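You operate a simulated robot arm through the tools that you are given. There is no shell and no other tool. Be economical: measure what you need, move in short steps, check, and stop when the job is done.

Carry out the task below with a simulated robot arm. There is one attempt and no reset: what you move stays moved.

Task
Give the small steel cup a 2-swing dose of grounds in the brass press and tamp it flat.
Fine: the carriage ends out, the green-grip arm shut; spill nothing.

The check looks at the end state, three seconds after you hand in, the way a careful person would. Anything else that was tipped, shoved, dropped, spilled or broken makes it a failure.

Robot
A 7-joint arm with a two-finger parallel gripper, fixed in place. Base frame: the origin is at the foot of the arm, x ahead of it, y to its left, z up. Lengths are in m, angles in rad, forces in N, time in s.
With the tool pointing down near the work surface it reaches from about 0.3 to 0.7 m from the base axis. Its first joint turns from -1.152 to 1.152 rad. Payload 1.57 kg.
Tool frame: the origin (TCP) lies between the finger pads and is the grasp point; the fingertips stand 0.03 m ahead of it; z points along the fingers, y is the line along which they close. The gripper opens to 0.11 m. The fingers are 0.024 m wide and 0.012 m thick; the gripper's body (0.048 by 0.112 m) begins 0.078 m behind the TCP.
Orientation is that of the tool frame in the base frame, as a unit quaternion [w, x, y, z]. With the fingers straight down and closing along the base's y, the tool's x points along the base's -x, its y along +y and its z along -z.

Tools
- The arm moves only by the tool move_arm. Its argument "steps" is a list of rows, each a list of 7 numbers: the shift along the base's x, y, z in m, then the turn, a rotation vector about the base's x, y, z in rad, then the closure in counts, from 0 (fully open) to 255 (shut). In form: [[dx, dy, dz, rx, ry, rz, fingers], ...]. A call has 1 to 10 rows; each row shifts and turns the commanded pose from where the row before left it. Rows are played at 5 a second. More than 0.05 m and 0.15 rad between two rows, or a gripper value outside its range, and nothing of the call is played. A pose out of reach is approached as far as the arm can. The call stops where the force on the tool passes 60 N (or 10 N more than at its start, if that is more) or the arm is blocked; 0.2 s more then pass. Each finger travels about 0.108 m/s and halts on what it meets, pressing with about 41 N; the grip force reading is that of the motor and also rises with nothing between the fingers. The clock runs only during rows and for 0.2 s after the last one: add rows that do not move to give the fingers time. The reply holds the time, the measured pose of the TCP, the force on the tool along the base axes, the opening and the grip force, in the units named above and with some noise, with the torque about the TCP (base axes, N m) and any sound that the robot's microphone picked up.
- Cameras (640 x 400 px; columns grow to the right, rows downward): "scene" is fixed at [0.1779, -0.3984, 1.4174]; the picture's right is [0.66, -0.75, 0.00], its down [-0.32, -0.28, -0.91] and it looks along [0.68, 0.60, -0.42] (base axes); focal length 214 px, centre (320, 200). "wrist" rides on the gripper at [0.07, 0.016, -0.141] in the tool frame; the picture's right is [-0.23, 0.97, 0.00], its down [-0.86, -0.20, -0.48] and it looks along [-0.47, -0.11, 0.88] (tool axes); focal length 222 px, centre (320, 200). There is no depth. A picture from a camera that has moved, and an enlarged one, comes with that camera's place and axes in the base frame and with its lens.
- grab_frame(camera): a new picture of that camera. No time passes.
- close_up(camera, box): a new picture of the part [left, top, right, bottom] of that camera's present view, enlarged. No time passes.
- hand_in(): hands the job in; it is judged then, once.

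Go step by step. Nothing tells you positions but the pictures and the camera data: compare them with the known pose of the tool, close in by small moves and look again before you grip or let go. The budget is 120 turns and 84 pictures, counting those below and the enlarged ones. Unless the task says otherwise, let go and move clear before handing in, and close with one line.

The tools are called as name(argument=value, ...) on one line, values as JSON. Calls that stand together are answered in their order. move_arm: Moves the arm, as the interface text tells. Its arguments: {"type":"object","properties":{"steps":{"type":"array"}},"required":["steps"]} The other tools are called the same way: grab_frame (camera) takes a picture; close_up (camera, box) takes an enlarged picture of a part of a camera's view; hand_in () hands the job in.

At the start:

```text
time: 0.0
tcp_pos: [0.3603, -0.0367, 1.3365]
ee_rot: [0.0, 0.0, 1.0, 0.0]
wrist_force: [0.2, 0.5, 0.0]
torque: [0.01, 0.03, 0.0]
gripper_width: 0.1099
grip_force: 0.1
```

scene: 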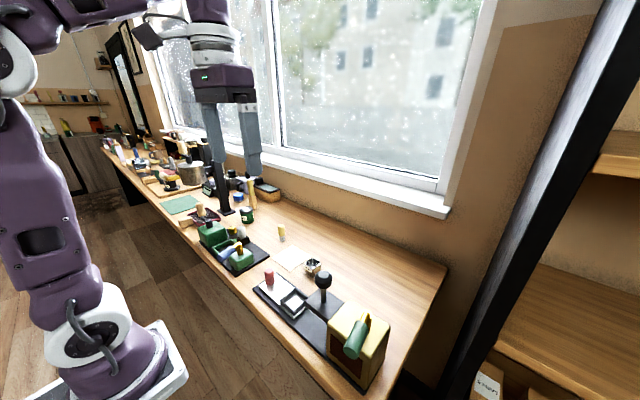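
wrist: 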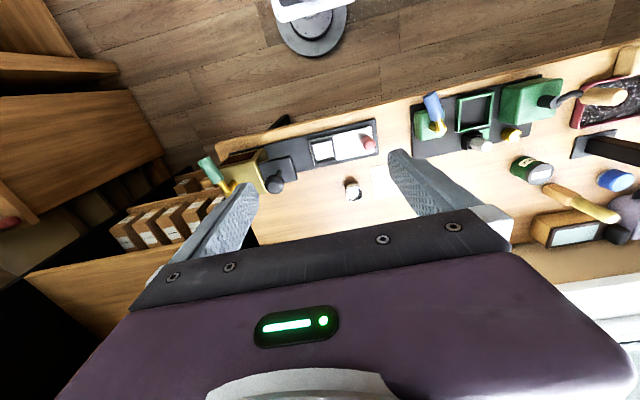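

I see a bench with a brass press (green-grip arm, carriage, tamper) at the near right, and a small steel cup beside it. I look closer first.

close_up(camera="scene", box=[240, 240, 400, 390])

close_up(camera="scene", box=[160, 170, 320, 280])

close_up(camera="wrist", box=[190, 90, 400, 220])

```text
2.67 times, centred on (320, 315) of scene
camera zoom: at [0.1779, -0.3984, 1.4174], right [0.66, -0.75, 0.0], down [-0.32, -0.28, -0.91], along [0.68, 0.6, -0.42], focal length 572 px, centre (320, -107)
```

zoom: 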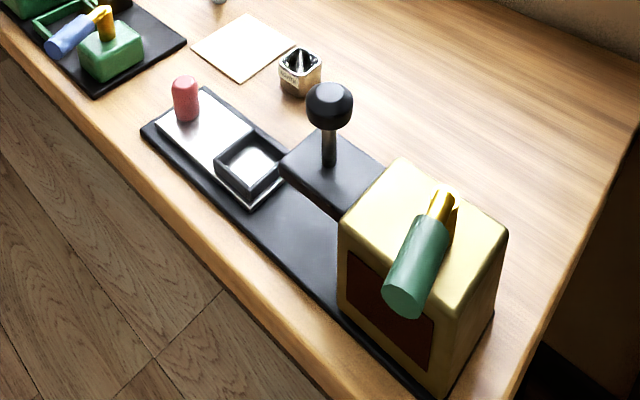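

```text
3.64 times, centred on (240, 225) of scene
camera zoom: at [0.1779, -0.3984, 1.4174], right [0.66, -0.75, 0.0], down [-0.32, -0.28, -0.91], along [0.68, 0.6, -0.42], focal length 780 px, centre (611, 109)
```

zoom: 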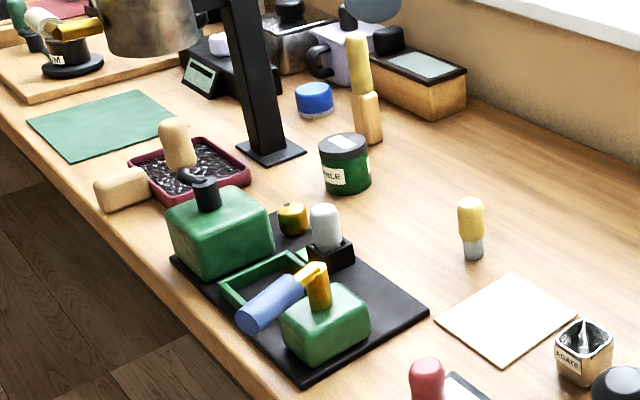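

```text
3.05 times, centred on (295, 155) of wrist
camera zoom: at [0.2911, -0.02, 1.4778], right [0.23, 0.97, 0.0], down [0.86, -0.2, 0.48], along [0.47, -0.11, -0.88], focal length 677 px, centre (396, 337)
```

zoom: 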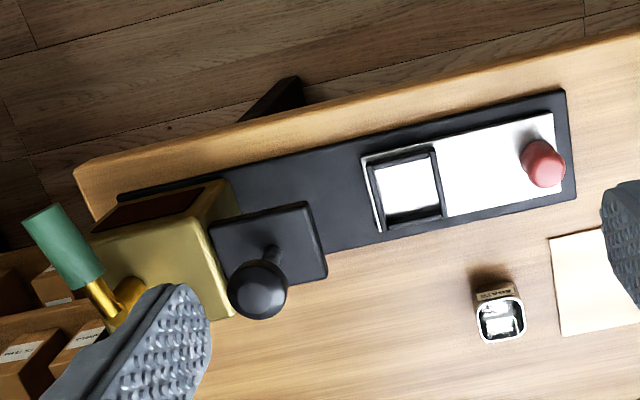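

The brass press runs along y at x≈0.46: red carriage knob ≈(0.463,0.068), pocket ≈(0.463,-0.05), tamper knob ≈(0.462,-0.16,1.04), green grip ≈(0.405,-0.286,1.03). The steel cup rim is ≈(0.598,0.008,0.91). I go above the cup and look.

move_arm(steps=[[0.028, 0.0055, -0.034, 0, 0, 0, 0], [0.028, 0.0055, -0.034, 0, 0, 0, 0], [0.028, 0.0055, -0.034, 0, 0, 0, 0], [0.028, 0.0055, -0.034, 0, 0, 0, 0], [0.028, 0.0055, -0.034, 0, 0, 0, 0], [0.028, 0.0055, -0.034, 0, 0, 0, 0], [0.028, 0.0055, -0.034, 0, 0, 0, 0], [0.028, 0.0055, -0.034, 0, 0, 0, 0]])

grab_frame(camera="wrist")

close_up(camera="scene", box=[240, 240, 400, 390])

```text
time: 1.8
tcp_pos: [0.5818, 0.0071, 1.0634]
ee_rot: [0.0, 0.0, 1.0, 0.0]
wrist_force: [-0.2, -0.6, -1.4]
torque: [0.03, 0.02, 0.01]
gripper_width: 0.1099
grip_force: 0.0
```

```text
78 pictures are left
camera wrist: at [0.5153, 0.0237, 1.2046], right [0.23, 0.97, 0.0], down [0.85, -0.2, 0.48], along [0.47, -0.11, -0.88], focal length 222 px, centre (320, 200)
```

wrist: 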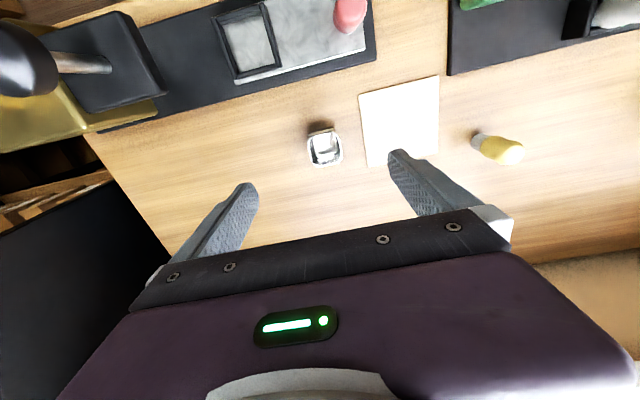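

```text
2.67 times, centred on (320, 315) of scene
camera zoom: at [0.1779, -0.3984, 1.4174], right [0.66, -0.75, 0.0], down [-0.32, -0.28, -0.91], along [0.68, 0.6, -0.42], focal length 572 px, centre (320, -107)
```

zoom: 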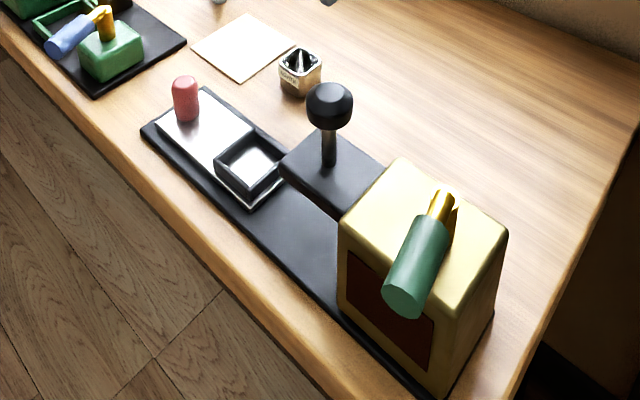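

close_up(camera="wrist", box=[200, 0, 380, 180])

```text
2.22 times, centred on (290, 90) of wrist
camera zoom: at [0.5153, 0.0237, 1.2046], right [0.23, 0.97, 0.0], down [0.85, -0.2, 0.48], along [0.47, -0.11, -0.88], focal length 494 px, centre (387, 444)
```

zoom: 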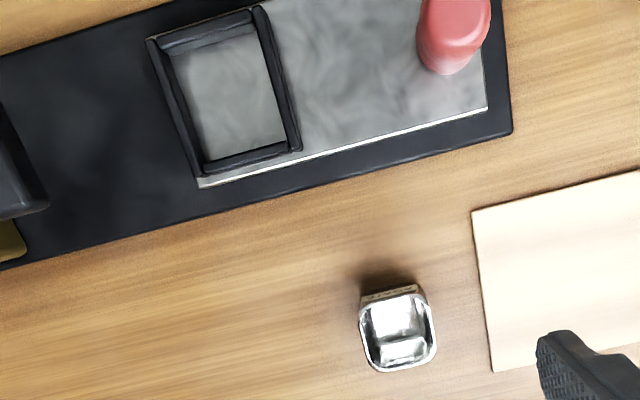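

The cup is square (~39 mm), aligned with the base axes, centre ≈(0.598,0.010), table z≈0.86. I descend to just above it and check.

move_arm(steps=[[0.014, 0.003, -0.03, 0, 0, 0, 80], [0, 0, -0.04, 0, 0, 0, 80], [0, 0, -0.03, 0, 0, 0, 80], [0, 0, 0, 0, 0, 0, 80]])

grab_frame(camera="wrist")

close_up(camera="scene", box=[270, 230, 350, 290])

```text
time: 2.8
tcp_pos: [0.5973, 0.0111, 0.965]
ee_rot: [-0.001, 0.0, 1.0, 0.0]
wrist_force: [-0.5, 0.0, -0.1]
torque: [-0.01, 0.02, -0.01]
gripper_width: 0.0755
grip_force: 0.2
```

```text
75 pictures are left
camera wrist: at [0.53, 0.0281, 1.1067], right [0.23, 0.97, 0.0], down [0.86, -0.2, 0.48], along [0.47, -0.11, -0.88], focal length 222 px, centre (320, 200)
```

wrist: 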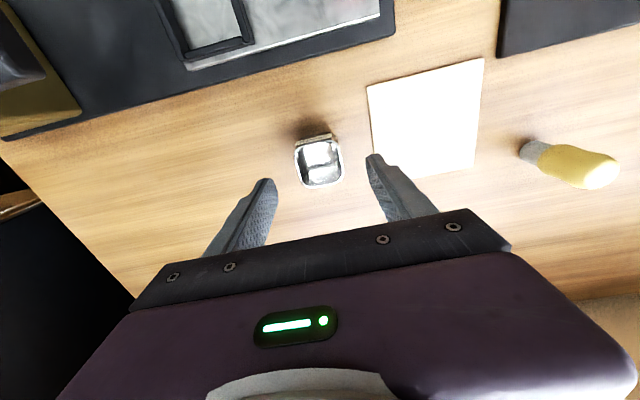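

```text
6.67 times, centred on (310, 260) of scene
camera zoom: at [0.1779, -0.3984, 1.4174], right [0.66, -0.75, 0.0], down [-0.32, -0.28, -0.91], along [0.68, 0.6, -0.42], focal length 1430 px, centre (387, -200)
```

zoom: 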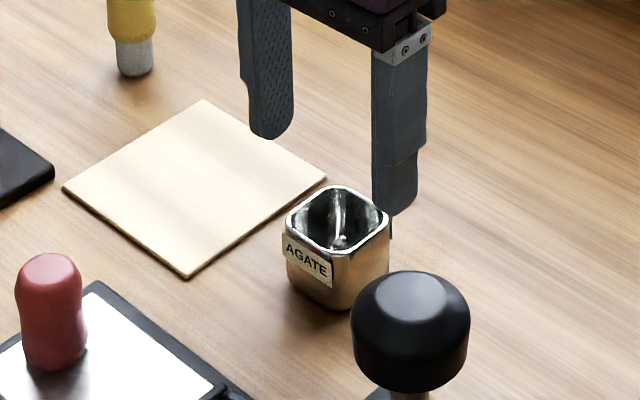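

move_arm(steps=[[0.001, 0, -0.03, 0, 0, 0, 80], [0, -0.0007, -0.024, 0, 0, 0, 80], [0, 0, 0, 0, 0, 0, 80]])

grab_frame(camera="wrist")

close_up(camera="scene", box=[270, 230, 350, 290])

```text
time: 3.6
tcp_pos: [0.5987, 0.0088, 0.9095]
ee_rot: [0.0, -0.001, 1.0, 0.0]
wrist_force: [-0.1, 0.3, -0.2]
torque: [0.01, 0.01, -0.06]
gripper_width: 0.0757
grip_force: 0.0
```

```text
73 pictures are left
camera wrist: at [0.5306, 0.0262, 1.0505], right [0.23, 0.97, 0.0], down [0.85, -0.2, 0.48], along [0.47, -0.11, -0.88], focal length 222 px, centre (320, 200)
```

wrist: 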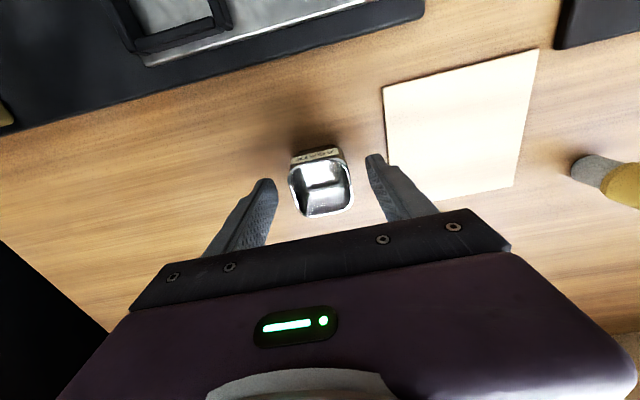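

```text
6.67 times, centred on (310, 260) of scene
camera zoom: at [0.1779, -0.3984, 1.4174], right [0.66, -0.75, 0.0], down [-0.32, -0.28, -0.91], along [0.68, 0.6, -0.42], focal length 1430 px, centre (387, -200)
```

zoom: 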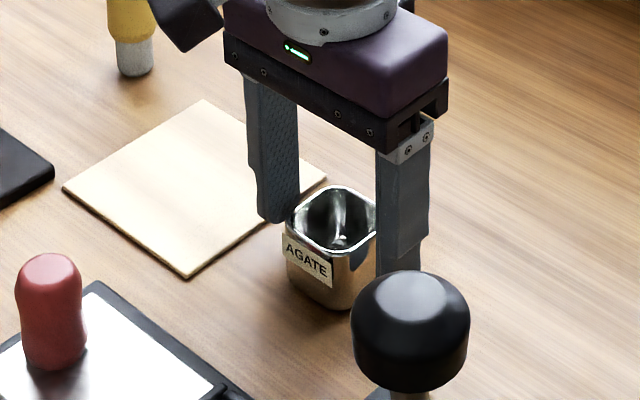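

The cup sits between the fingers. I close on it.

move_arm(steps=[[0, 0, 0, 0, 0, 0, 140], [0, 0, 0, 0, 0, 0, 200], [0, 0, 0, 0, 0, 0, 200], [0, 0, 0, 0, 0, 0, 200]])

move_arm(steps=[[0, 0, 0.03, 0, 0, 0, 200], [0, 0, 0.04, 0, 0, 0, 200], [0, 0, 0, 0, 0, 0, 200]])

grab_frame(camera="wrist")

close_up(camera="scene", box=[240, 210, 350, 320])

```text
time: 4.6
tcp_pos: [0.5987, 0.01, 0.9099]
ee_rot: [0.0, 0.001, 1.0, 0.0]
wrist_force: [0.7, -0.9, 0.0]
torque: [-0.03, 0.01, 0.02]
gripper_width: 0.0447
grip_force: 41.0
```

```text
time: 5.4
tcp_pos: [0.5974, 0.0098, 0.9818]
ee_rot: [0.0, -0.001, 1.0, -0.001]
wrist_force: [-0.9, 0.2, -0.7]
torque: [0.02, 0.01, -0.01]
gripper_width: 0.0451
grip_force: 41.3
```

```text
71 pictures are left
camera wrist: at [0.5296, 0.0267, 1.1222], right [0.23, 0.97, 0.0], down [0.85, -0.2, 0.48], along [0.47, -0.11, -0.88], focal length 222 px, centre (320, 200)
```

wrist: 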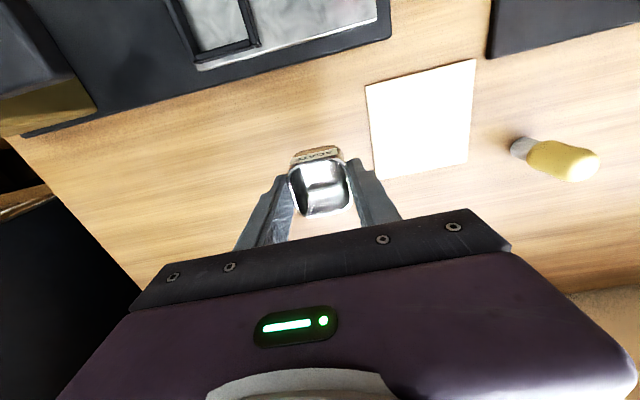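

```text
3.64 times, centred on (295, 265) of scene
camera zoom: at [0.1779, -0.3984, 1.4174], right [0.66, -0.75, 0.0], down [-0.32, -0.28, -0.91], along [0.68, 0.6, -0.42], focal length 780 px, centre (411, -36)
```

zoom: 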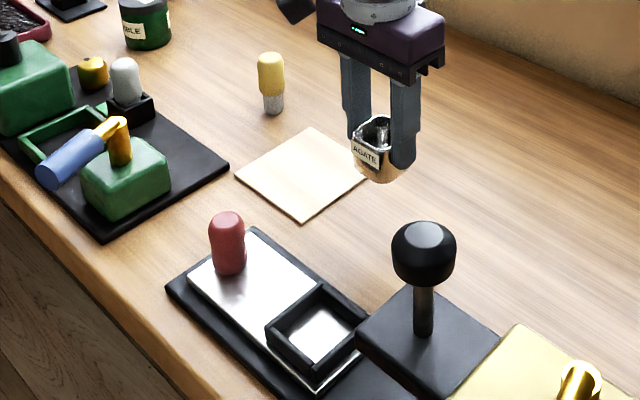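

The cup is held (45 mm wide). I move near the pocket to measure it.

move_arm(steps=[[-0.03, -0.025, 0.01, 0, 0, 0, 200], [-0.03, -0.025, 0.01, 0, 0, 0, 200], [-0.01, -0.01, 0, 0, 0, 0, 200], [0, 0, 0, 0, 0, 0, 200]])

grab_frame(camera="wrist")

close_up(camera="wrist", box=[200, 40, 420, 180])

close_up(camera="scene", box=[245, 255, 345, 325])

```text
time: 6.4
tcp_pos: [0.5269, -0.0511, 0.9987]
ee_rot: [0.001, 0.0, 1.0, 0.0]
wrist_force: [0.3, -0.3, -0.5]
torque: [-0.01, 0.02, 0.0]
gripper_width: 0.0447
grip_force: 41.1
```

```text
69 pictures are left
camera wrist: at [0.4595, -0.0342, 1.1413], right [0.23, 0.97, 0.0], down [0.85, -0.2, 0.48], along [0.47, -0.11, -0.88], focal length 222 px, centre (320, 200)
```

wrist: 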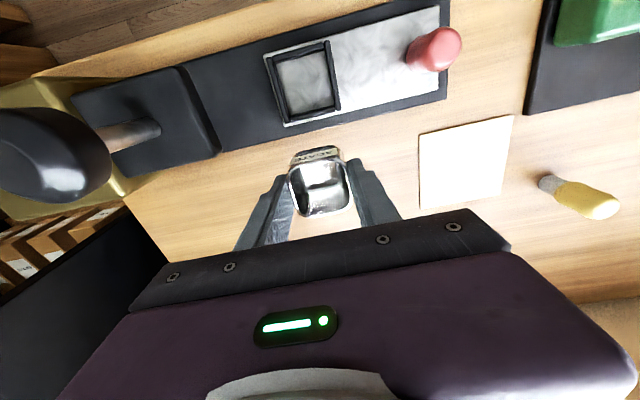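

```text
2.86 times, centred on (310, 110) of wrist
camera zoom: at [0.4595, -0.0342, 1.1413], right [0.23, 0.97, 0.0], down [0.85, -0.2, 0.48], along [0.47, -0.11, -0.88], focal length 635 px, centre (349, 457)
```

zoom: 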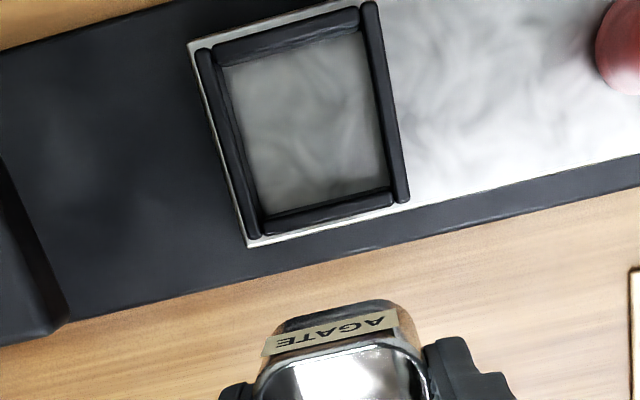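

```text
5.71 times, centred on (295, 290) of scene
camera zoom: at [0.1778, -0.3984, 1.4174], right [0.66, -0.75, 0.0], down [-0.32, -0.28, -0.91], along [0.68, 0.6, -0.42], focal length 1226 px, centre (463, -314)
```

zoom: 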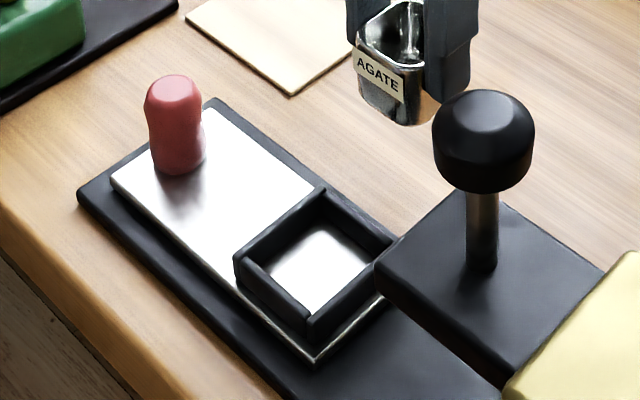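

Pocket centre ≈(0.462,-0.049), wall top z≈0.897, floor ≈0.879. I move over it, cup bottom about 1.5 cm above the walls, and check.

move_arm(steps=[[-0.032, 0.001, 0, 0, 0, 0, 200], [-0.033, 0.001, 0, 0, 0, 0, 200], [0, 0, -0.034, 0, 0, 0, 200], [0, 0, 0, 0, 0, 0, 200]])

close_up(camera="wrist", box=[220, 90, 420, 240])

close_up(camera="scene", box=[255, 255, 345, 325])

```text
time: 7.4
tcp_pos: [0.4621, -0.0484, 0.9652]
ee_rot: [0.001, 0.0, 1.0, -0.001]
wrist_force: [-0.6, 0.1, -1.5]
torque: [-0.01, -0.02, 0.01]
gripper_width: 0.0448
grip_force: 41.1
```

```text
2.67 times, centred on (320, 165) of wrist
camera zoom: at [0.3953, -0.0312, 1.1061], right [0.23, 0.97, 0.0], down [0.86, -0.2, 0.48], along [0.47, -0.11, -0.88], focal length 592 px, centre (320, 293)
```

zoom: 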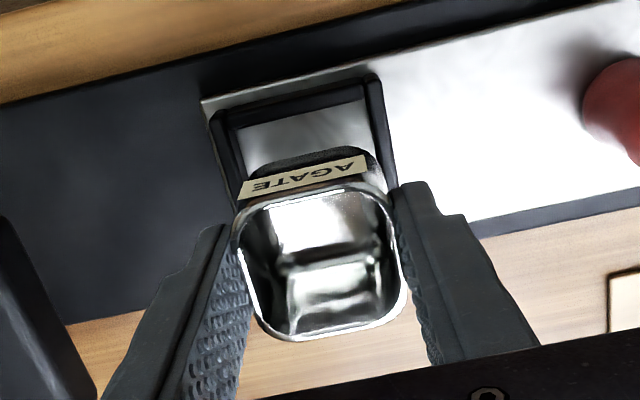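

```text
5.71 times, centred on (300, 290) of scene
camera zoom: at [0.1779, -0.3984, 1.4174], right [0.66, -0.75, 0.0], down [-0.32, -0.28, -0.91], along [0.68, 0.6, -0.42], focal length 1226 px, centre (434, -314)
```

zoom: 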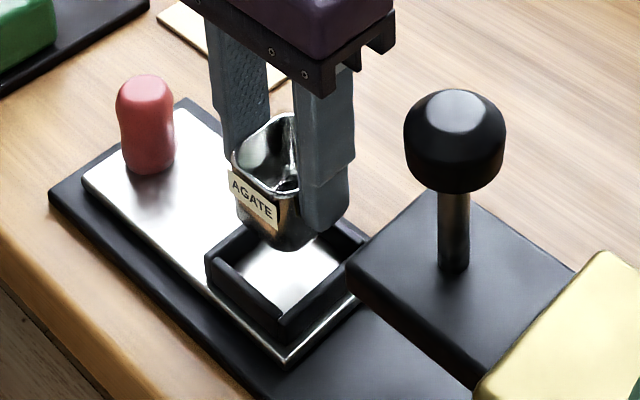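

Alignment looks within a millimetre or two. I lower gently into the pocket.

move_arm(steps=[[-0.0007, -0.0003, -0.015, 0, 0, 0, 200], [0, 0, -0.008, 0, 0, 0, 200], [0, 0, -0.005, 0, 0, 0, 200], [0, 0, 0, 0, 0, 0, 200]])

close_up(camera="wrist", box=[220, 90, 420, 240])

close_up(camera="scene", box=[265, 265, 335, 315])

```text
time: 8.4
tcp_pos: [0.4621, -0.049, 0.9391]
ee_rot: [0.002, 0.0, 1.0, -0.001]
wrist_force: [-3.7, -1.3, 33.6]
torque: [0.01, -0.69, -0.01]
gripper_width: 0.045
grip_force: 40.4
```

```text
2.67 times, centred on (320, 165) of wrist
camera zoom: at [0.3937, -0.0321, 1.0796], right [0.23, 0.97, 0.0], down [0.85, -0.2, 0.48], along [0.47, -0.11, -0.88], focal length 592 px, centre (320, 293)
```

zoom: 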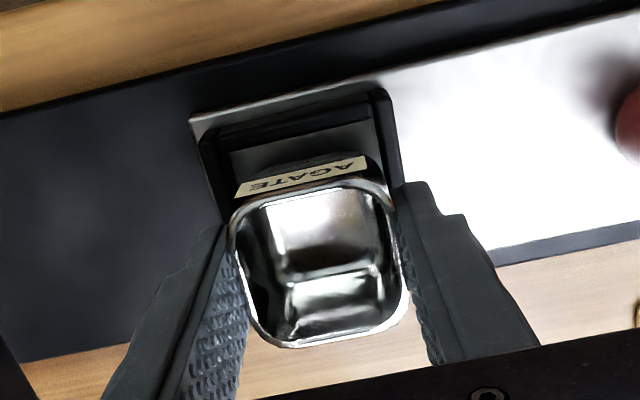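

```text
8.00 times, centred on (300, 290) of scene
camera zoom: at [0.1772, -0.3984, 1.4175], right [0.66, -0.75, 0.0], down [-0.32, -0.28, -0.91], along [0.68, 0.6, -0.42], focal length 1716 px, centre (480, -520)
```

zoom: 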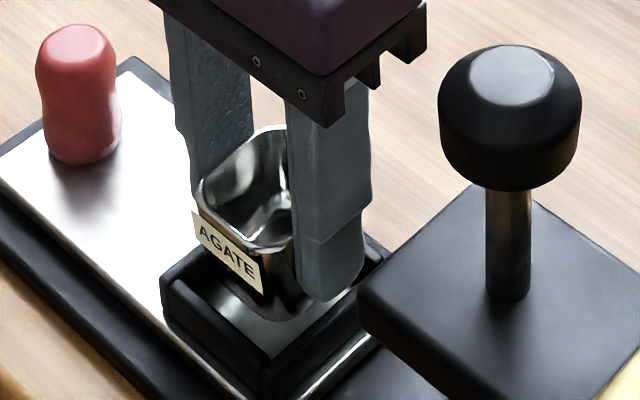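

Contact on the +x wall (cup sits slightly forward in the grip). I lift, shift −x 3 mm and retry.

move_arm(steps=[[0, 0, 0.012, 0, 0, 0, 200], [-0.003, 0, 0, 0, 0, 0, 200], [0, 0, -0.007, 0, 0, 0, 200], [0, 0, -0.005, 0, 0, 0, 200], [0, 0, 0, 0, 0, 0, 200]])

close_up(camera="wrist", box=[220, 90, 420, 240])

```text
time: 9.6
tcp_pos: [0.4587, -0.0485, 0.9362]
ee_rot: [0.0, -0.001, 1.0, 0.001]
wrist_force: [0.1, -0.1, -0.6]
torque: [0.03, 0.03, -0.03]
gripper_width: 0.0447
grip_force: 40.5
```

```text
2.67 times, centred on (320, 165) of wrist
camera zoom: at [0.3915, -0.0318, 1.0785], right [0.23, 0.97, 0.0], down [0.86, -0.2, 0.48], along [0.47, -0.11, -0.88], focal length 592 px, centre (320, 293)
```

zoom: 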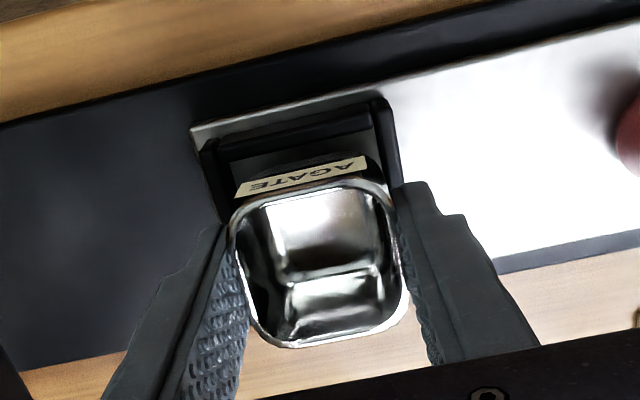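

No contact force now: the cup is entering the pocket. I keep lowering until it seats.

move_arm(steps=[[0, 0, -0.004, 0, 0, 0, 200], [0, 0, -0.003, 0, 0, 0, 200], [0, 0, 0, 0, 0, 0, 200]])

close_up(camera="wrist", box=[220, 90, 420, 240])

close_up(camera="scene", box=[265, 265, 335, 315])

```text
time: 10.4
tcp_pos: [0.46, -0.0486, 0.9319]
ee_rot: [0.0, 0.0, 1.0, 0.0]
wrist_force: [-0.7, 0.0, -0.8]
torque: [-0.02, 0.07, -0.02]
gripper_width: 0.0449
grip_force: 41.0
```

```text
2.67 times, centred on (320, 165) of wrist
camera zoom: at [0.3918, -0.0319, 1.0723], right [0.23, 0.97, 0.0], down [0.86, -0.2, 0.48], along [0.47, -0.11, -0.88], focal length 592 px, centre (320, 293)
```

zoom: 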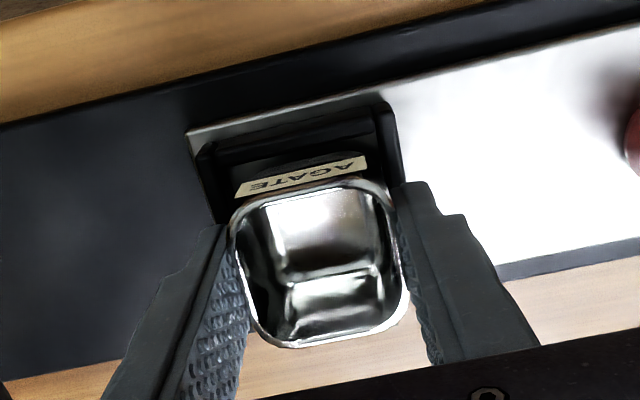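

```text
8.00 times, centred on (300, 290) of scene
camera zoom: at [0.1778, -0.3984, 1.4174], right [0.66, -0.75, 0.0], down [-0.32, -0.28, -0.91], along [0.68, 0.6, -0.42], focal length 1716 px, centre (480, -520)
```

zoom: 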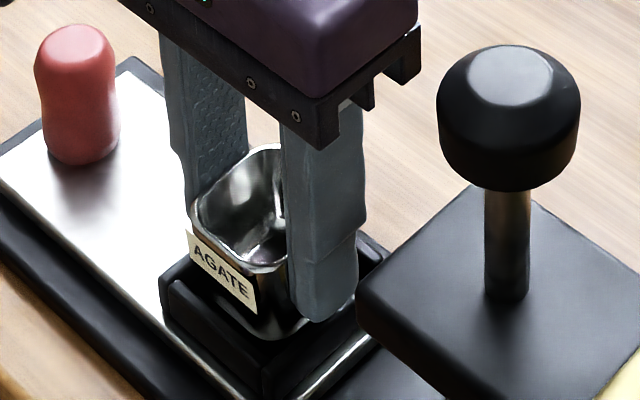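

move_arm(steps=[[0, 0, -0.003, 0, 0, 0, 200], [0, 0, -0.002, 0, 0, 0, 200], [0, 0, -0.002, 0, 0, 0, 200], [0, 0, 0, 0, 0, 0, 200]])

```text
time: 11.5
tcp_pos: [0.4594, -0.0499, 0.9255]
ee_rot: [0.002, 0.001, 1.0, 0.0]
wrist_force: [-6.3, 1.6, 16.1]
torque: [0.32, 0.38, -0.08]
gripper_width: 0.0448
grip_force: 41.2
stopped in row 4: the force on the tool passed its limit at 63 N (the readings are from after the stop); the commanded pose is now the measured one
```

Seated contact reached. I release and rise, then look.

move_arm(steps=[[0, 0, 0, 0, 0, 0, 130], [0, 0, 0, 0, 0, 0, 110], [0, 0, 0, 0, 0, 0, 110], [0, 0, 0.03, 0, 0, 0, 110], [0, 0, 0.04, 0, 0, 0, 110], [0, 0.0, 0.03, 0, 0, 0, 110], [0.03, 0.02, 0.01, 0, 0, 0, 110], [0.03, 0.02, 0, 0, 0, 0, 110], [0, 0, 0, 0, 0, 0, 110]])

grab_frame(camera="wrist")

close_up(camera="scene", box=[245, 255, 345, 325])

```text
time: 13.5
tcp_pos: [0.5213, -0.0099, 1.0342]
ee_rot: [0.001, 0.001, 1.0, 0.0]
wrist_force: [0.0, 0.1, 0.1]
torque: [-0.03, -0.02, 0.0]
gripper_width: 0.0628
grip_force: 0.0
```

```text
59 pictures are left
camera wrist: at [0.4524, 0.0067, 1.1758], right [0.23, 0.97, 0.0], down [0.85, -0.2, 0.48], along [0.47, -0.11, -0.88], focal length 222 px, centre (320, 200)
```

wrist: 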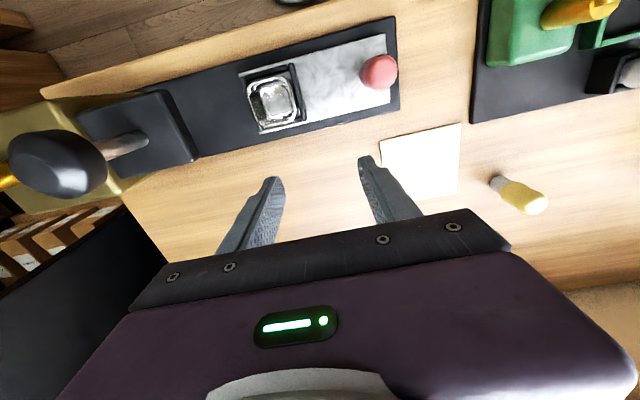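

```text
5.71 times, centred on (295, 290) of scene
camera zoom: at [0.1779, -0.3984, 1.4174], right [0.66, -0.75, 0.0], down [-0.32, -0.28, -0.91], along [0.68, 0.6, -0.42], focal length 1226 px, centre (463, -314)
```

zoom: 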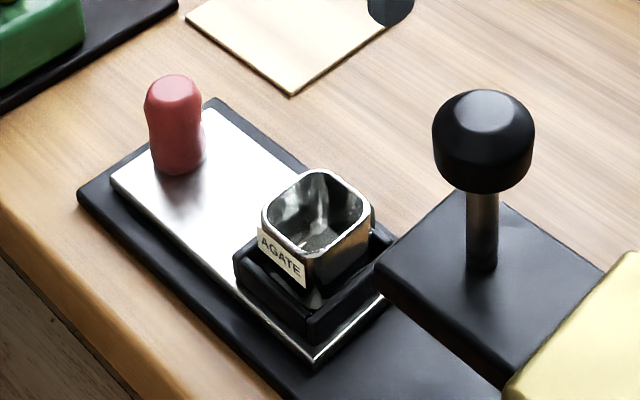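

The cup is seated in the carriage. Before pushing, I look at the tamper and tower from the other side to understand the travel.

move_arm(steps=[[0.01, -0.02, 0.045, 0, 0, 0, 110], [0.01, -0.03, 0.035, 0, 0, 0, 110], [0.01, -0.045, 0.02, 0, 0, 0, 110], [0.01, -0.045, 0, 0, 0, 0, 110], [0.01, -0.045, 0, 0, 0, 0, 110], [0.0, 0, 0, 0, 0, 0, 110]])

grab_frame(camera="wrist")

close_up(camera="scene", box=[300, 260, 400, 390])

```text
refused: row 1 steps farther than a row can; nothing moved
```

```text
57 pictures are left
camera wrist: at [0.4524, 0.0067, 1.1758], right [0.23, 0.97, 0.0], down [0.85, -0.2, 0.48], along [0.47, -0.11, -0.88], focal length 222 px, centre (320, 200)
```

wrist: 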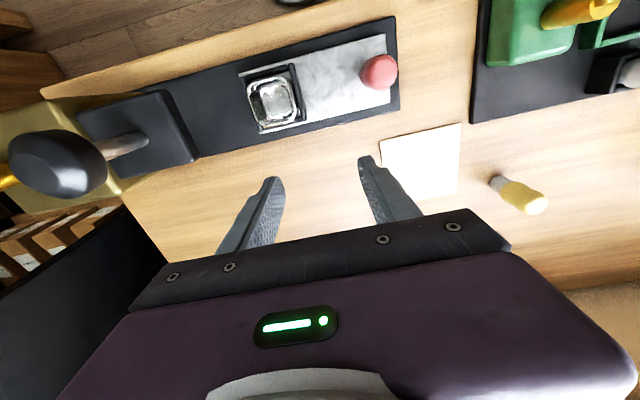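

```text
3.08 times, centred on (350, 325) of scene
camera zoom: at [0.1779, -0.3984, 1.4174], right [0.66, -0.75, 0.0], down [-0.32, -0.28, -0.91], along [0.68, 0.6, -0.42], focal length 660 px, centre (228, -185)
```

zoom: 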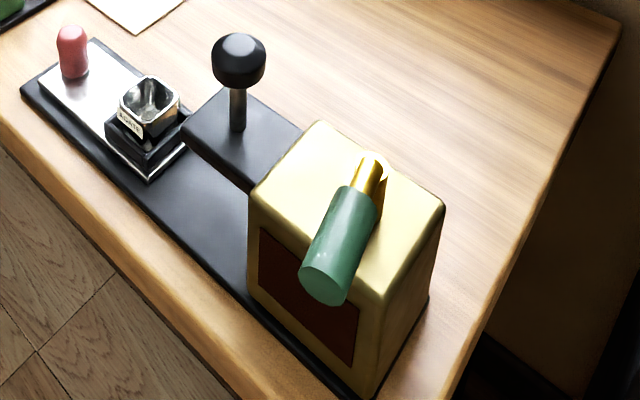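

Tamper plate sits at z≈0.95–0.965, from y≈-0.123 back to the tower front; the carriage goes beneath it. I turn the gripper 90° (fingers closing along x, camera toward +y) so I can drive the red knob close to the tamper.

move_arm(steps=[[-0.0058, 0.0078, 0, 0, 0, -0.149, 110], [-0.0058, 0.0078, 0, 0, 0, -0.149, 110], [-0.0058, 0.0078, 0, 0, 0, -0.149, 110], [-0.0058, 0.0078, 0, 0, 0, -0.149, 110], [-0.0058, 0.0078, 0, 0, 0, -0.149, 110], [-0.0058, 0.0078, 0, 0, 0, -0.149, 110], [-0.0058, 0.0078, 0, 0, 0, -0.149, 110], [-0.0058, 0.0078, 0, 0, 0, -0.149, 110], [-0.0058, 0.0078, 0, 0, 0, -0.149, 110], [-0.0058, 0.0078, 0, 0, 0, -0.149, 110]])

move_arm(steps=[[0, 0, 0, 0, 0, -0.0808, 110], [0, 0, 0, 0, 0, 0, 110]])

grab_frame(camera="wrist")

```text
time: 15.7
tcp_pos: [0.4617, 0.0692, 1.0355]
ee_rot: [0.0, 0.678, 0.735, 0.0]
wrist_force: [-0.4, 0.0, 0.9]
torque: [-0.02, 0.01, 0.01]
gripper_width: 0.0627
grip_force: 0.0
```

```text
time: 16.3
tcp_pos: [0.4612, 0.0699, 1.0359]
ee_rot: [0.001, 0.708, 0.706, -0.002]
wrist_force: [0.1, 0.1, 0.3]
torque: [-0.01, 0.01, 0.0]
gripper_width: 0.0625
grip_force: 0.1
```

```text
55 pictures are left
camera wrist: at [0.4804, 0.1396, 1.1767], right [0.97, -0.23, 0.0], down [-0.2, -0.85, 0.48], along [-0.11, -0.47, -0.88], focal length 222 px, centre (320, 200)
```

wrist: 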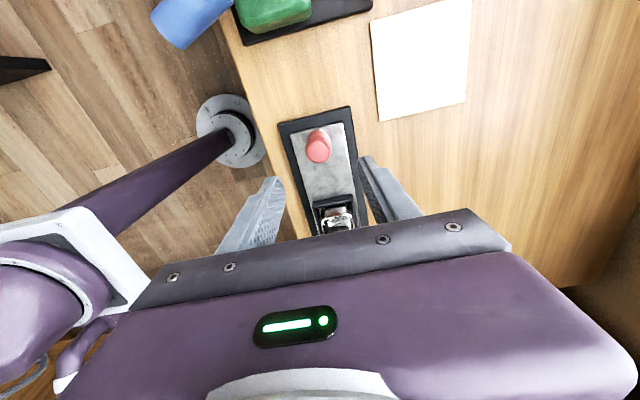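

Gripper turned; the knob is at ≈(0.464,0.073). I descend around it and look.

move_arm(steps=[[0.0025, 0.003, -0.04, 0, 0, 0, 110], [0, 0, -0.04, 0, 0, 0, 110], [0, 0, -0.025, 0, 0, 0, 110], [0, 0, 0, 0, 0, 0, 110]])

close_up(camera="wrist", box=[200, 90, 440, 240])

close_up(camera="scene", box=[235, 245, 325, 315])

```text
time: 17.3
tcp_pos: [0.4638, 0.0723, 0.9323]
ee_rot: [0.001, 0.707, 0.707, -0.002]
wrist_force: [-0.6, 0.3, -0.6]
torque: [0.05, -0.02, -0.01]
gripper_width: 0.0627
grip_force: 0.0
```

```text
2.67 times, centred on (320, 165) of wrist
camera zoom: at [0.4819, 0.1429, 1.0729], right [0.97, -0.23, 0.0], down [-0.2, -0.85, 0.48], along [-0.11, -0.47, -0.88], focal length 592 px, centre (320, 293)
```

zoom: 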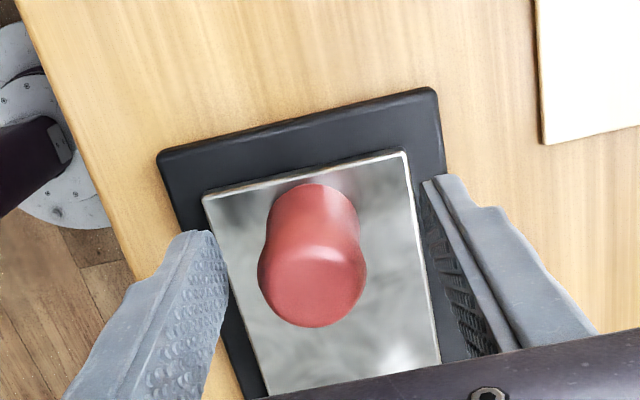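

```text
5.71 times, centred on (280, 280) of scene
camera zoom: at [0.1779, -0.3984, 1.4174], right [0.66, -0.75, 0.0], down [-0.32, -0.28, -0.91], along [0.68, 0.6, -0.42], focal length 1226 px, centre (549, -257)
```

zoom: 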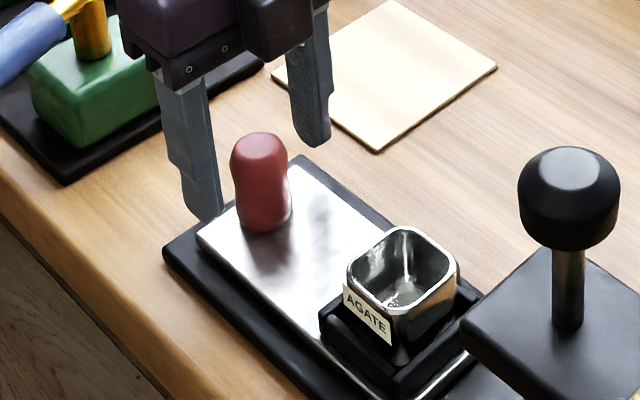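

move_arm(steps=[[-0.001, -0.004, -0.015, 0, 0, 0, 110], [0, 0, -0.004, 0, 0, 0, 150], [0, 0, 0, 0, 0, 0, 230], [0, 0, 0, 0, 0, 0, 230], [0, 0, 0, 0, 0, 0, 230]])

close_up(camera="wrist", box=[200, 90, 440, 240])

```text
time: 18.5
tcp_pos: [0.4596, 0.0684, 0.9111]
ee_rot: [-0.001, 0.707, 0.707, -0.005]
wrist_force: [-35.3, -2.3, -3.0]
torque: [0.3, -1.51, -0.07]
gripper_width: 0.0316
grip_force: 40.5
```

```text
2.67 times, centred on (320, 165) of wrist
camera zoom: at [0.4795, 0.1389, 1.0521], right [0.97, -0.23, -0.01], down [-0.2, -0.85, 0.48], along [-0.12, -0.47, -0.88], focal length 592 px, centre (320, 293)
```

zoom: 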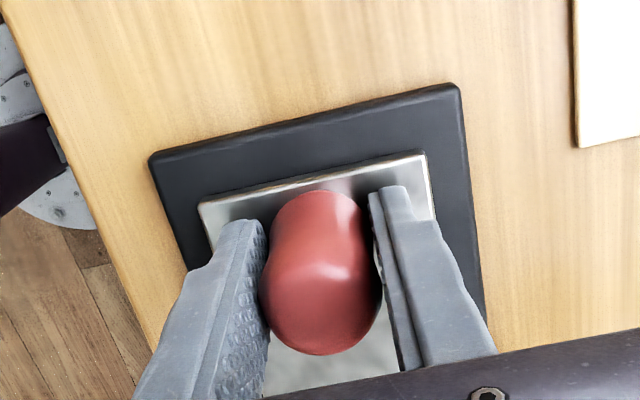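

Gripped; a sideways load shows the knob is at x≈0.459, so I relieve that and start pushing the carriage inward (−y).

move_arm(steps=[[-0.0035, 0, 0, 0, 0, 0, 230], [0, 0, 0, 0, 0, 0, 230]])

move_arm(steps=[[0, -0.01, 0, 0, 0, 0, 230], [0, -0.02, 0, 0, 0, 0, 230], [0, -0.02, 0, 0, 0, 0, 230], [0, -0.02, 0, 0, 0, 0, 230], [0, 0, 0, 0, 0, 0, 230]])

close_up(camera="scene", box=[245, 240, 385, 340])

```text
time: 19.1
tcp_pos: [0.4606, 0.0676, 0.9116]
ee_rot: [0.001, 0.707, 0.707, -0.001]
wrist_force: [-15.5, 2.7, -27.8]
torque: [0.48, -0.96, 0.01]
gripper_width: 0.0316
grip_force: 40.6
```

```text
time: 20.3
tcp_pos: [0.4593, -0.0013, 0.9123]
ee_rot: [0.001, 0.707, 0.707, 0.0]
wrist_force: [-7.3, 2.2, 5.3]
torque: [0.45, 0.99, 0.01]
gripper_width: 0.0318
grip_force: 40.5
```

```text
4.00 times, centred on (315, 290) of scene
camera zoom: at [0.1776, -0.3984, 1.4175], right [0.66, -0.75, 0.0], down [-0.32, -0.28, -0.91], along [0.68, 0.6, -0.42], focal length 858 px, centre (340, -160)
```

zoom: 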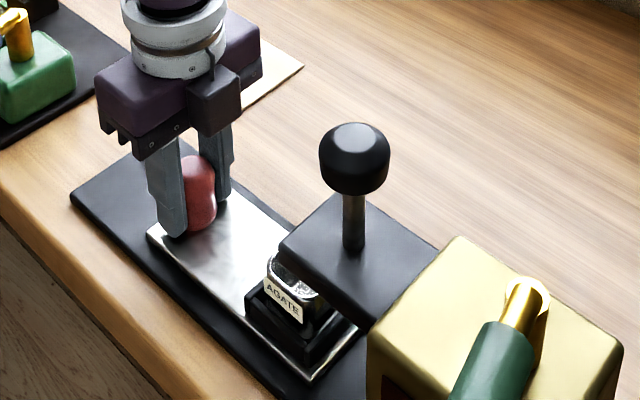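

move_arm(steps=[[0, -0.015, 0, 0, 0, 0, 230], [0, -0.015, 0, 0, 0, 0, 230], [0, -0.015, 0, 0, 0, 0, 230], [0, 0, 0, 0, 0, 0, 230]])

close_up(camera="scene", box=[265, 250, 385, 350])

grab_frame(camera="wrist")

```text
time: 21.3
tcp_pos: [0.4606, -0.0432, 0.9104]
ee_rot: [0.001, 0.706, 0.708, 0.0]
wrist_force: [-8.9, 29.8, 13.5]
torque: [0.19, -0.82, -0.05]
gripper_width: 0.0315
grip_force: 40.8
```

```text
4.00 times, centred on (325, 300) of scene
camera zoom: at [0.1774, -0.3976, 1.4177], right [0.66, -0.75, 0.0], down [-0.32, -0.28, -0.91], along [0.68, 0.6, -0.42], focal length 858 px, centre (300, -200)
```

zoom: 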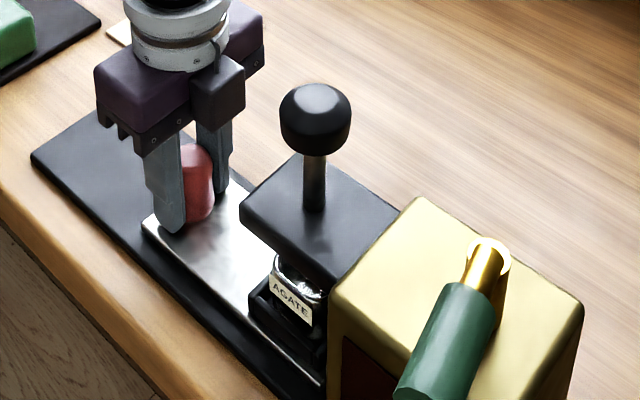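

```text
49 pictures are left
camera wrist: at [0.4781, 0.0272, 1.0518], right [0.97, -0.23, 0.0], down [-0.2, -0.86, 0.48], along [-0.11, -0.47, -0.88], focal length 222 px, centre (320, 200)
```

wrist: 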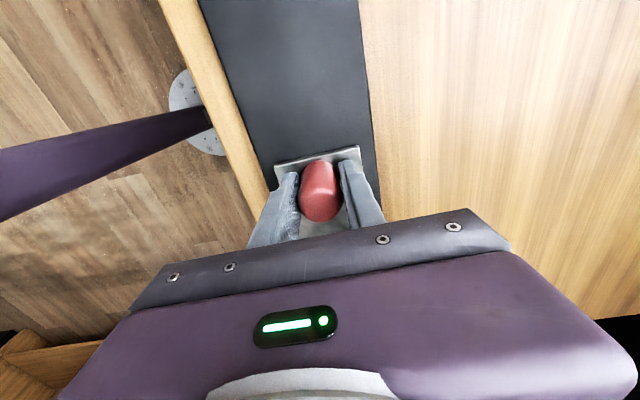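

Resistance of ~30 N at the point where the cup is right under the tamper: a stop or detent. I test gently a few mm more.

move_arm(steps=[[0, -0.002, 0, 0, 0, 0, 230], [0, 0, 0, 0, 0, 0, 230]])

```text
time: 21.9
tcp_pos: [0.4599, -0.0472, 0.9116]
ee_rot: [0.001, 0.708, 0.706, -0.001]
wrist_force: [-2.9, 31.1, -9.8]
torque: [0.1, -0.95, 0.02]
gripper_width: 0.0318
grip_force: 40.8
```

move_arm(steps=[[0, -0.002, 0, 0, 0, 0, 230], [0, -0.002, 0, 0, 0, 0, 230], [0, 0, 0, 0, 0, 0, 230]])

```text
time: 22.7
tcp_pos: [0.4602, -0.0512, 0.9106]
ee_rot: [0.001, 0.708, 0.707, -0.002]
wrist_force: [-2.4, 31.3, -7.7]
torque: [0.07, -0.96, 0.0]
gripper_width: 0.0316
grip_force: 40.4
```

close_up(camera="wrist", box=[200, 90, 440, 240])

close_up(camera="scene", box=[265, 250, 385, 350])

```text
2.67 times, centred on (320, 165) of wrist
camera zoom: at [0.4783, 0.0191, 1.0525], right [0.97, -0.23, 0.0], down [-0.2, -0.85, 0.48], along [-0.11, -0.47, -0.88], focal length 592 px, centre (320, 293)
```

zoom: 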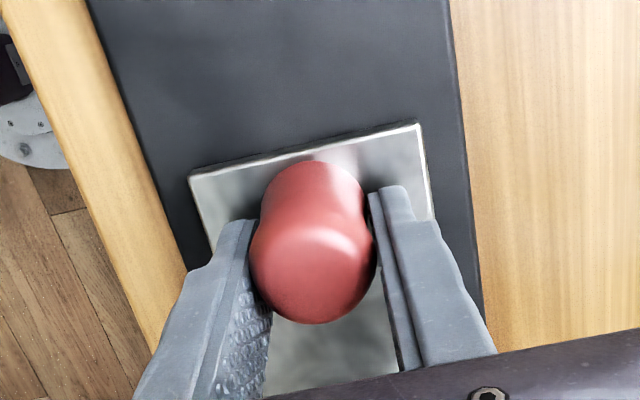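

```text
4.00 times, centred on (325, 300) of scene
camera zoom: at [0.1779, -0.3976, 1.4177], right [0.66, -0.75, 0.0], down [-0.32, -0.28, -0.91], along [0.68, 0.6, -0.42], focal length 858 px, centre (300, -200)
```

zoom: 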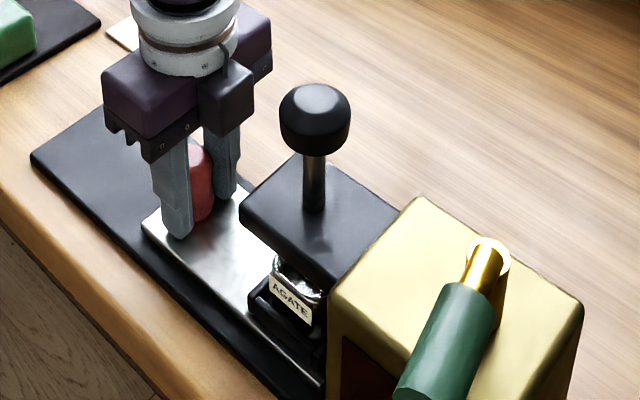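

The fingers slipped on the knob; the carriage is at its hard inner stop with the cup under the tamper. I release, rise and turn back for a look at the tower and green-grip arm.

move_arm(steps=[[0, 0, 0, 0, 0, 0, 150], [0, 0, 0, 0, 0, 0, 110], [0, 0.002, 0.03, 0, 0, 0, 110], [0, 0.0, 0.045, 0, 0, 0, 110], [0, 0.0, 0.049, 0, 0, 0, 110], [0, 0, 0.049, 0, 0, 0.14, 110], [0, 0, 0.049, 0, 0, 0.145, 110], [0, -0.0, 0.049, 0, 0, 0.145, 110], [0, -0.02, 0.03, 0, 0, 0.145, 110], [0, -0.03, 0, 0, 0, 0.145, 110]])

move_arm(steps=[[0.01, -0.02, 0, 0, 0, 0.145, 110], [0.01, -0.02, 0, 0, 0, 0.145, 110], [0.01, -0.02, 0, 0, 0, 0.145, 110], [0.01, -0.02, 0, 0, 0, 0.145, 110], [0, -0.02, 0, 0, 0, 0.145, 110], [0, -0.02, 0, 0, 0, 0.1258, 110], [0, 0, 0, 0, 0, 0, 110]])

grab_frame(camera="wrist")

close_up(camera="scene", box=[265, 250, 405, 390])

```text
time: 24.9
tcp_pos: [0.4585, -0.1007, 1.2105]
ee_rot: [0.001, 0.411, 0.912, 0.0]
wrist_force: [-0.6, -0.5, -0.2]
torque: [0.03, -0.02, 0.02]
gripper_width: 0.0626
grip_force: 0.0
```

```text
time: 26.5
tcp_pos: [0.4984, -0.2227, 1.2124]
ee_rot: [0.001, -0.001, 1.0, 0.0]
wrist_force: [0.5, 0.1, 1.2]
torque: [0.02, -0.01, -0.02]
gripper_width: 0.0626
grip_force: 0.1
```

```text
46 pictures are left
camera wrist: at [0.4303, -0.2052, 1.3534], right [0.23, 0.97, 0.0], down [0.85, -0.2, 0.48], along [0.47, -0.11, -0.88], focal length 222 px, centre (320, 200)
```

wrist: 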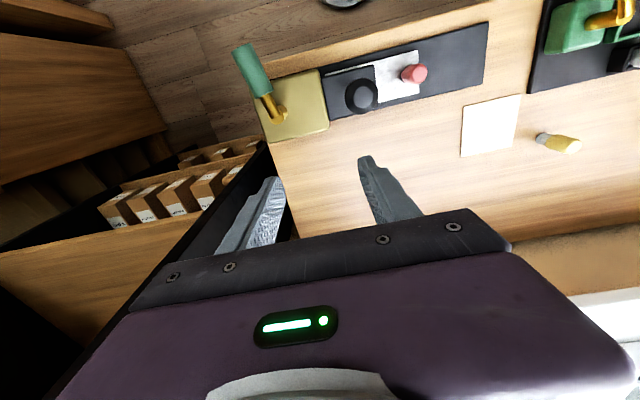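

```text
2.86 times, centred on (335, 320) of scene
camera zoom: at [0.1778, -0.3985, 1.4174], right [0.66, -0.75, 0.0], down [-0.32, -0.28, -0.91], along [0.68, 0.6, -0.42], focal length 613 px, centre (277, -143)
```

zoom: 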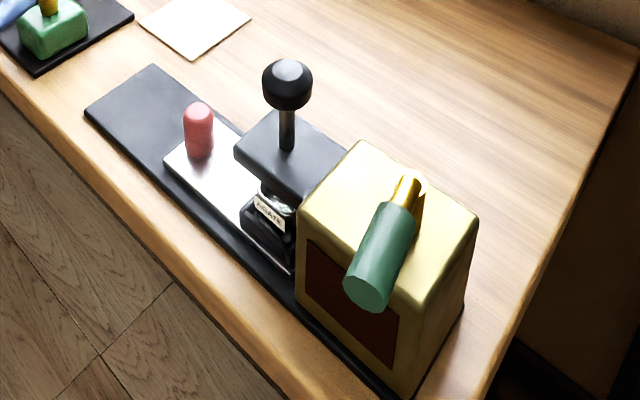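

close_up(camera="wrist", box=[210, 30, 430, 170])

```text
2.86 times, centred on (320, 100) of wrist
camera zoom: at [0.4303, -0.2052, 1.3534], right [0.23, 0.97, 0.0], down [0.85, -0.2, 0.48], along [0.47, -0.11, -0.88], focal length 635 px, centre (320, 486)
```

zoom: 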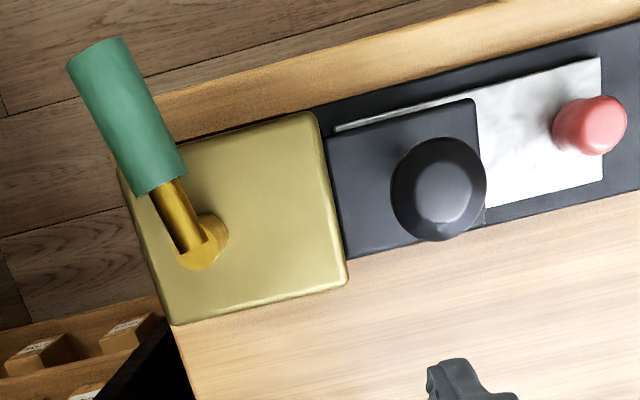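

The arm pivots on a vertical post ≈(0.461,-0.269); the green grip centre is ≈(0.405,-0.284,1.03), pointing toward −x and a bit −y. I straddle it from above.

move_arm(steps=[[-0.023, -0.015, -0.03, 0, 0, 0.1, 100], [-0.023, -0.015, -0.03, 0, 0, 0.1, 100], [-0.023, -0.015, -0.03, 0, 0, 0, 100], [-0.023, -0.016, -0.02, 0, 0, 0, 100], [0, 0, 0, 0, 0, 0, 100]])

grab_frame(camera="wrist")

close_up(camera="scene", box=[305, 250, 405, 390])

```text
time: 27.7
tcp_pos: [0.4084, -0.2816, 1.1035]
ee_rot: [0.0, -0.101, 0.995, 0.0]
wrist_force: [0.1, -0.1, 0.2]
torque: [0.01, 0.01, -0.04]
gripper_width: 0.0668
grip_force: 0.2
```

```text
43 pictures are left
camera wrist: at [0.3387, -0.2794, 1.2442], right [0.03, 1.0, 0.0], down [0.88, -0.03, 0.48], along [0.48, -0.01, -0.88], focal length 222 px, centre (320, 200)
```

wrist: 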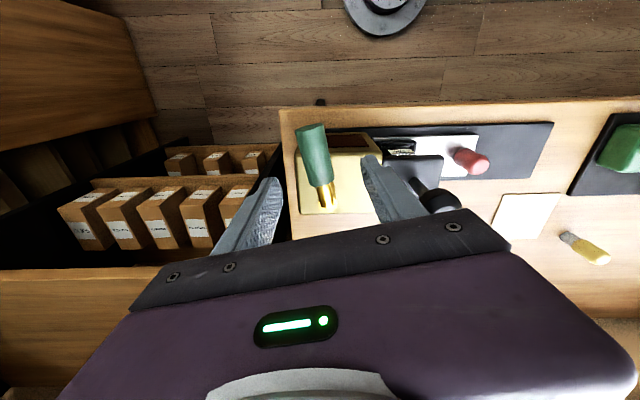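

```text
2.86 times, centred on (355, 320) of scene
camera zoom: at [0.1778, -0.3984, 1.4174], right [0.66, -0.75, 0.0], down [-0.32, -0.28, -0.91], along [0.68, 0.6, -0.42], focal length 613 px, centre (220, -143)
```

zoom: 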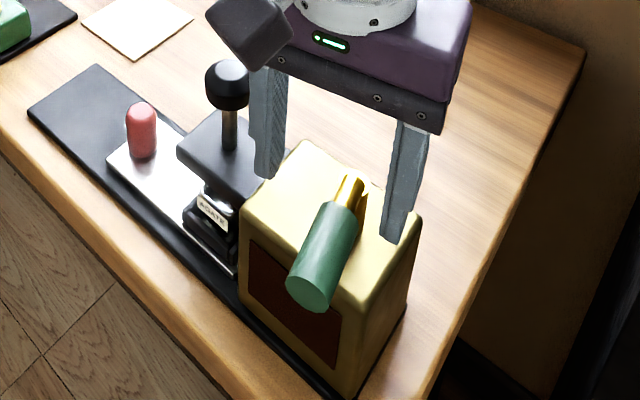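

move_arm(steps=[[-0.003, -0.0025, -0.035, 0, 0, 0, 100], [0, 0, -0.035, 0, 0, 0, 100], [0, 0, 0, 0, 0, 0, 100]])

grab_frame(camera="wrist")

close_up(camera="scene", box=[305, 250, 405, 390])

```text
time: 28.5
tcp_pos: [0.4057, -0.2841, 1.0317]
ee_rot: [0.002, -0.1, 0.995, 0.0]
wrist_force: [-0.2, 0.6, -0.5]
torque: [0.0, 0.02, 0.01]
gripper_width: 0.067
grip_force: 0.1
```

```text
41 pictures are left
camera wrist: at [0.3358, -0.2821, 1.1735], right [0.03, 1.0, 0.0], down [0.88, -0.03, 0.48], along [0.48, -0.01, -0.88], focal length 222 px, centre (320, 200)
```

wrist: 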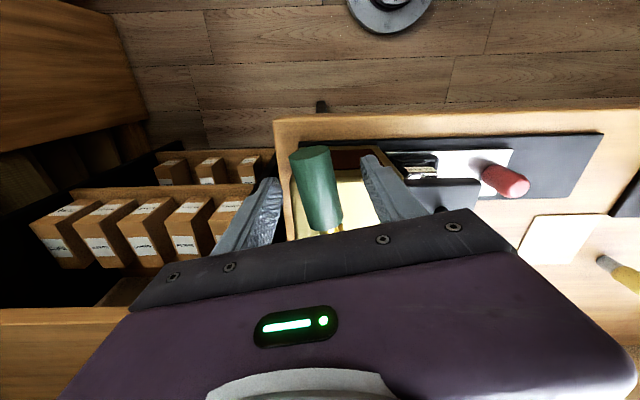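

```text
2.86 times, centred on (355, 320) of scene
camera zoom: at [0.1779, -0.3984, 1.4174], right [0.66, -0.75, 0.0], down [-0.32, -0.28, -0.91], along [0.68, 0.6, -0.42], focal length 613 px, centre (220, -143)
```

zoom: 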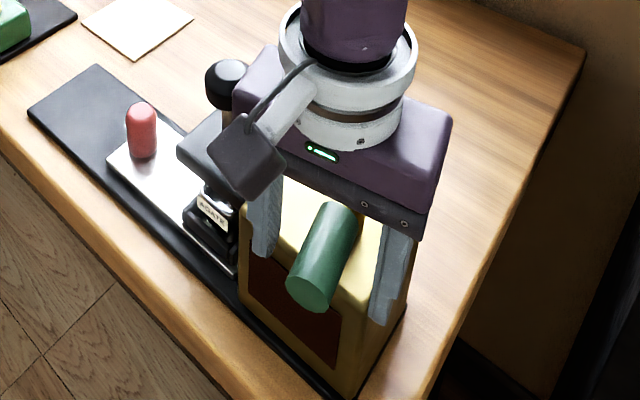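

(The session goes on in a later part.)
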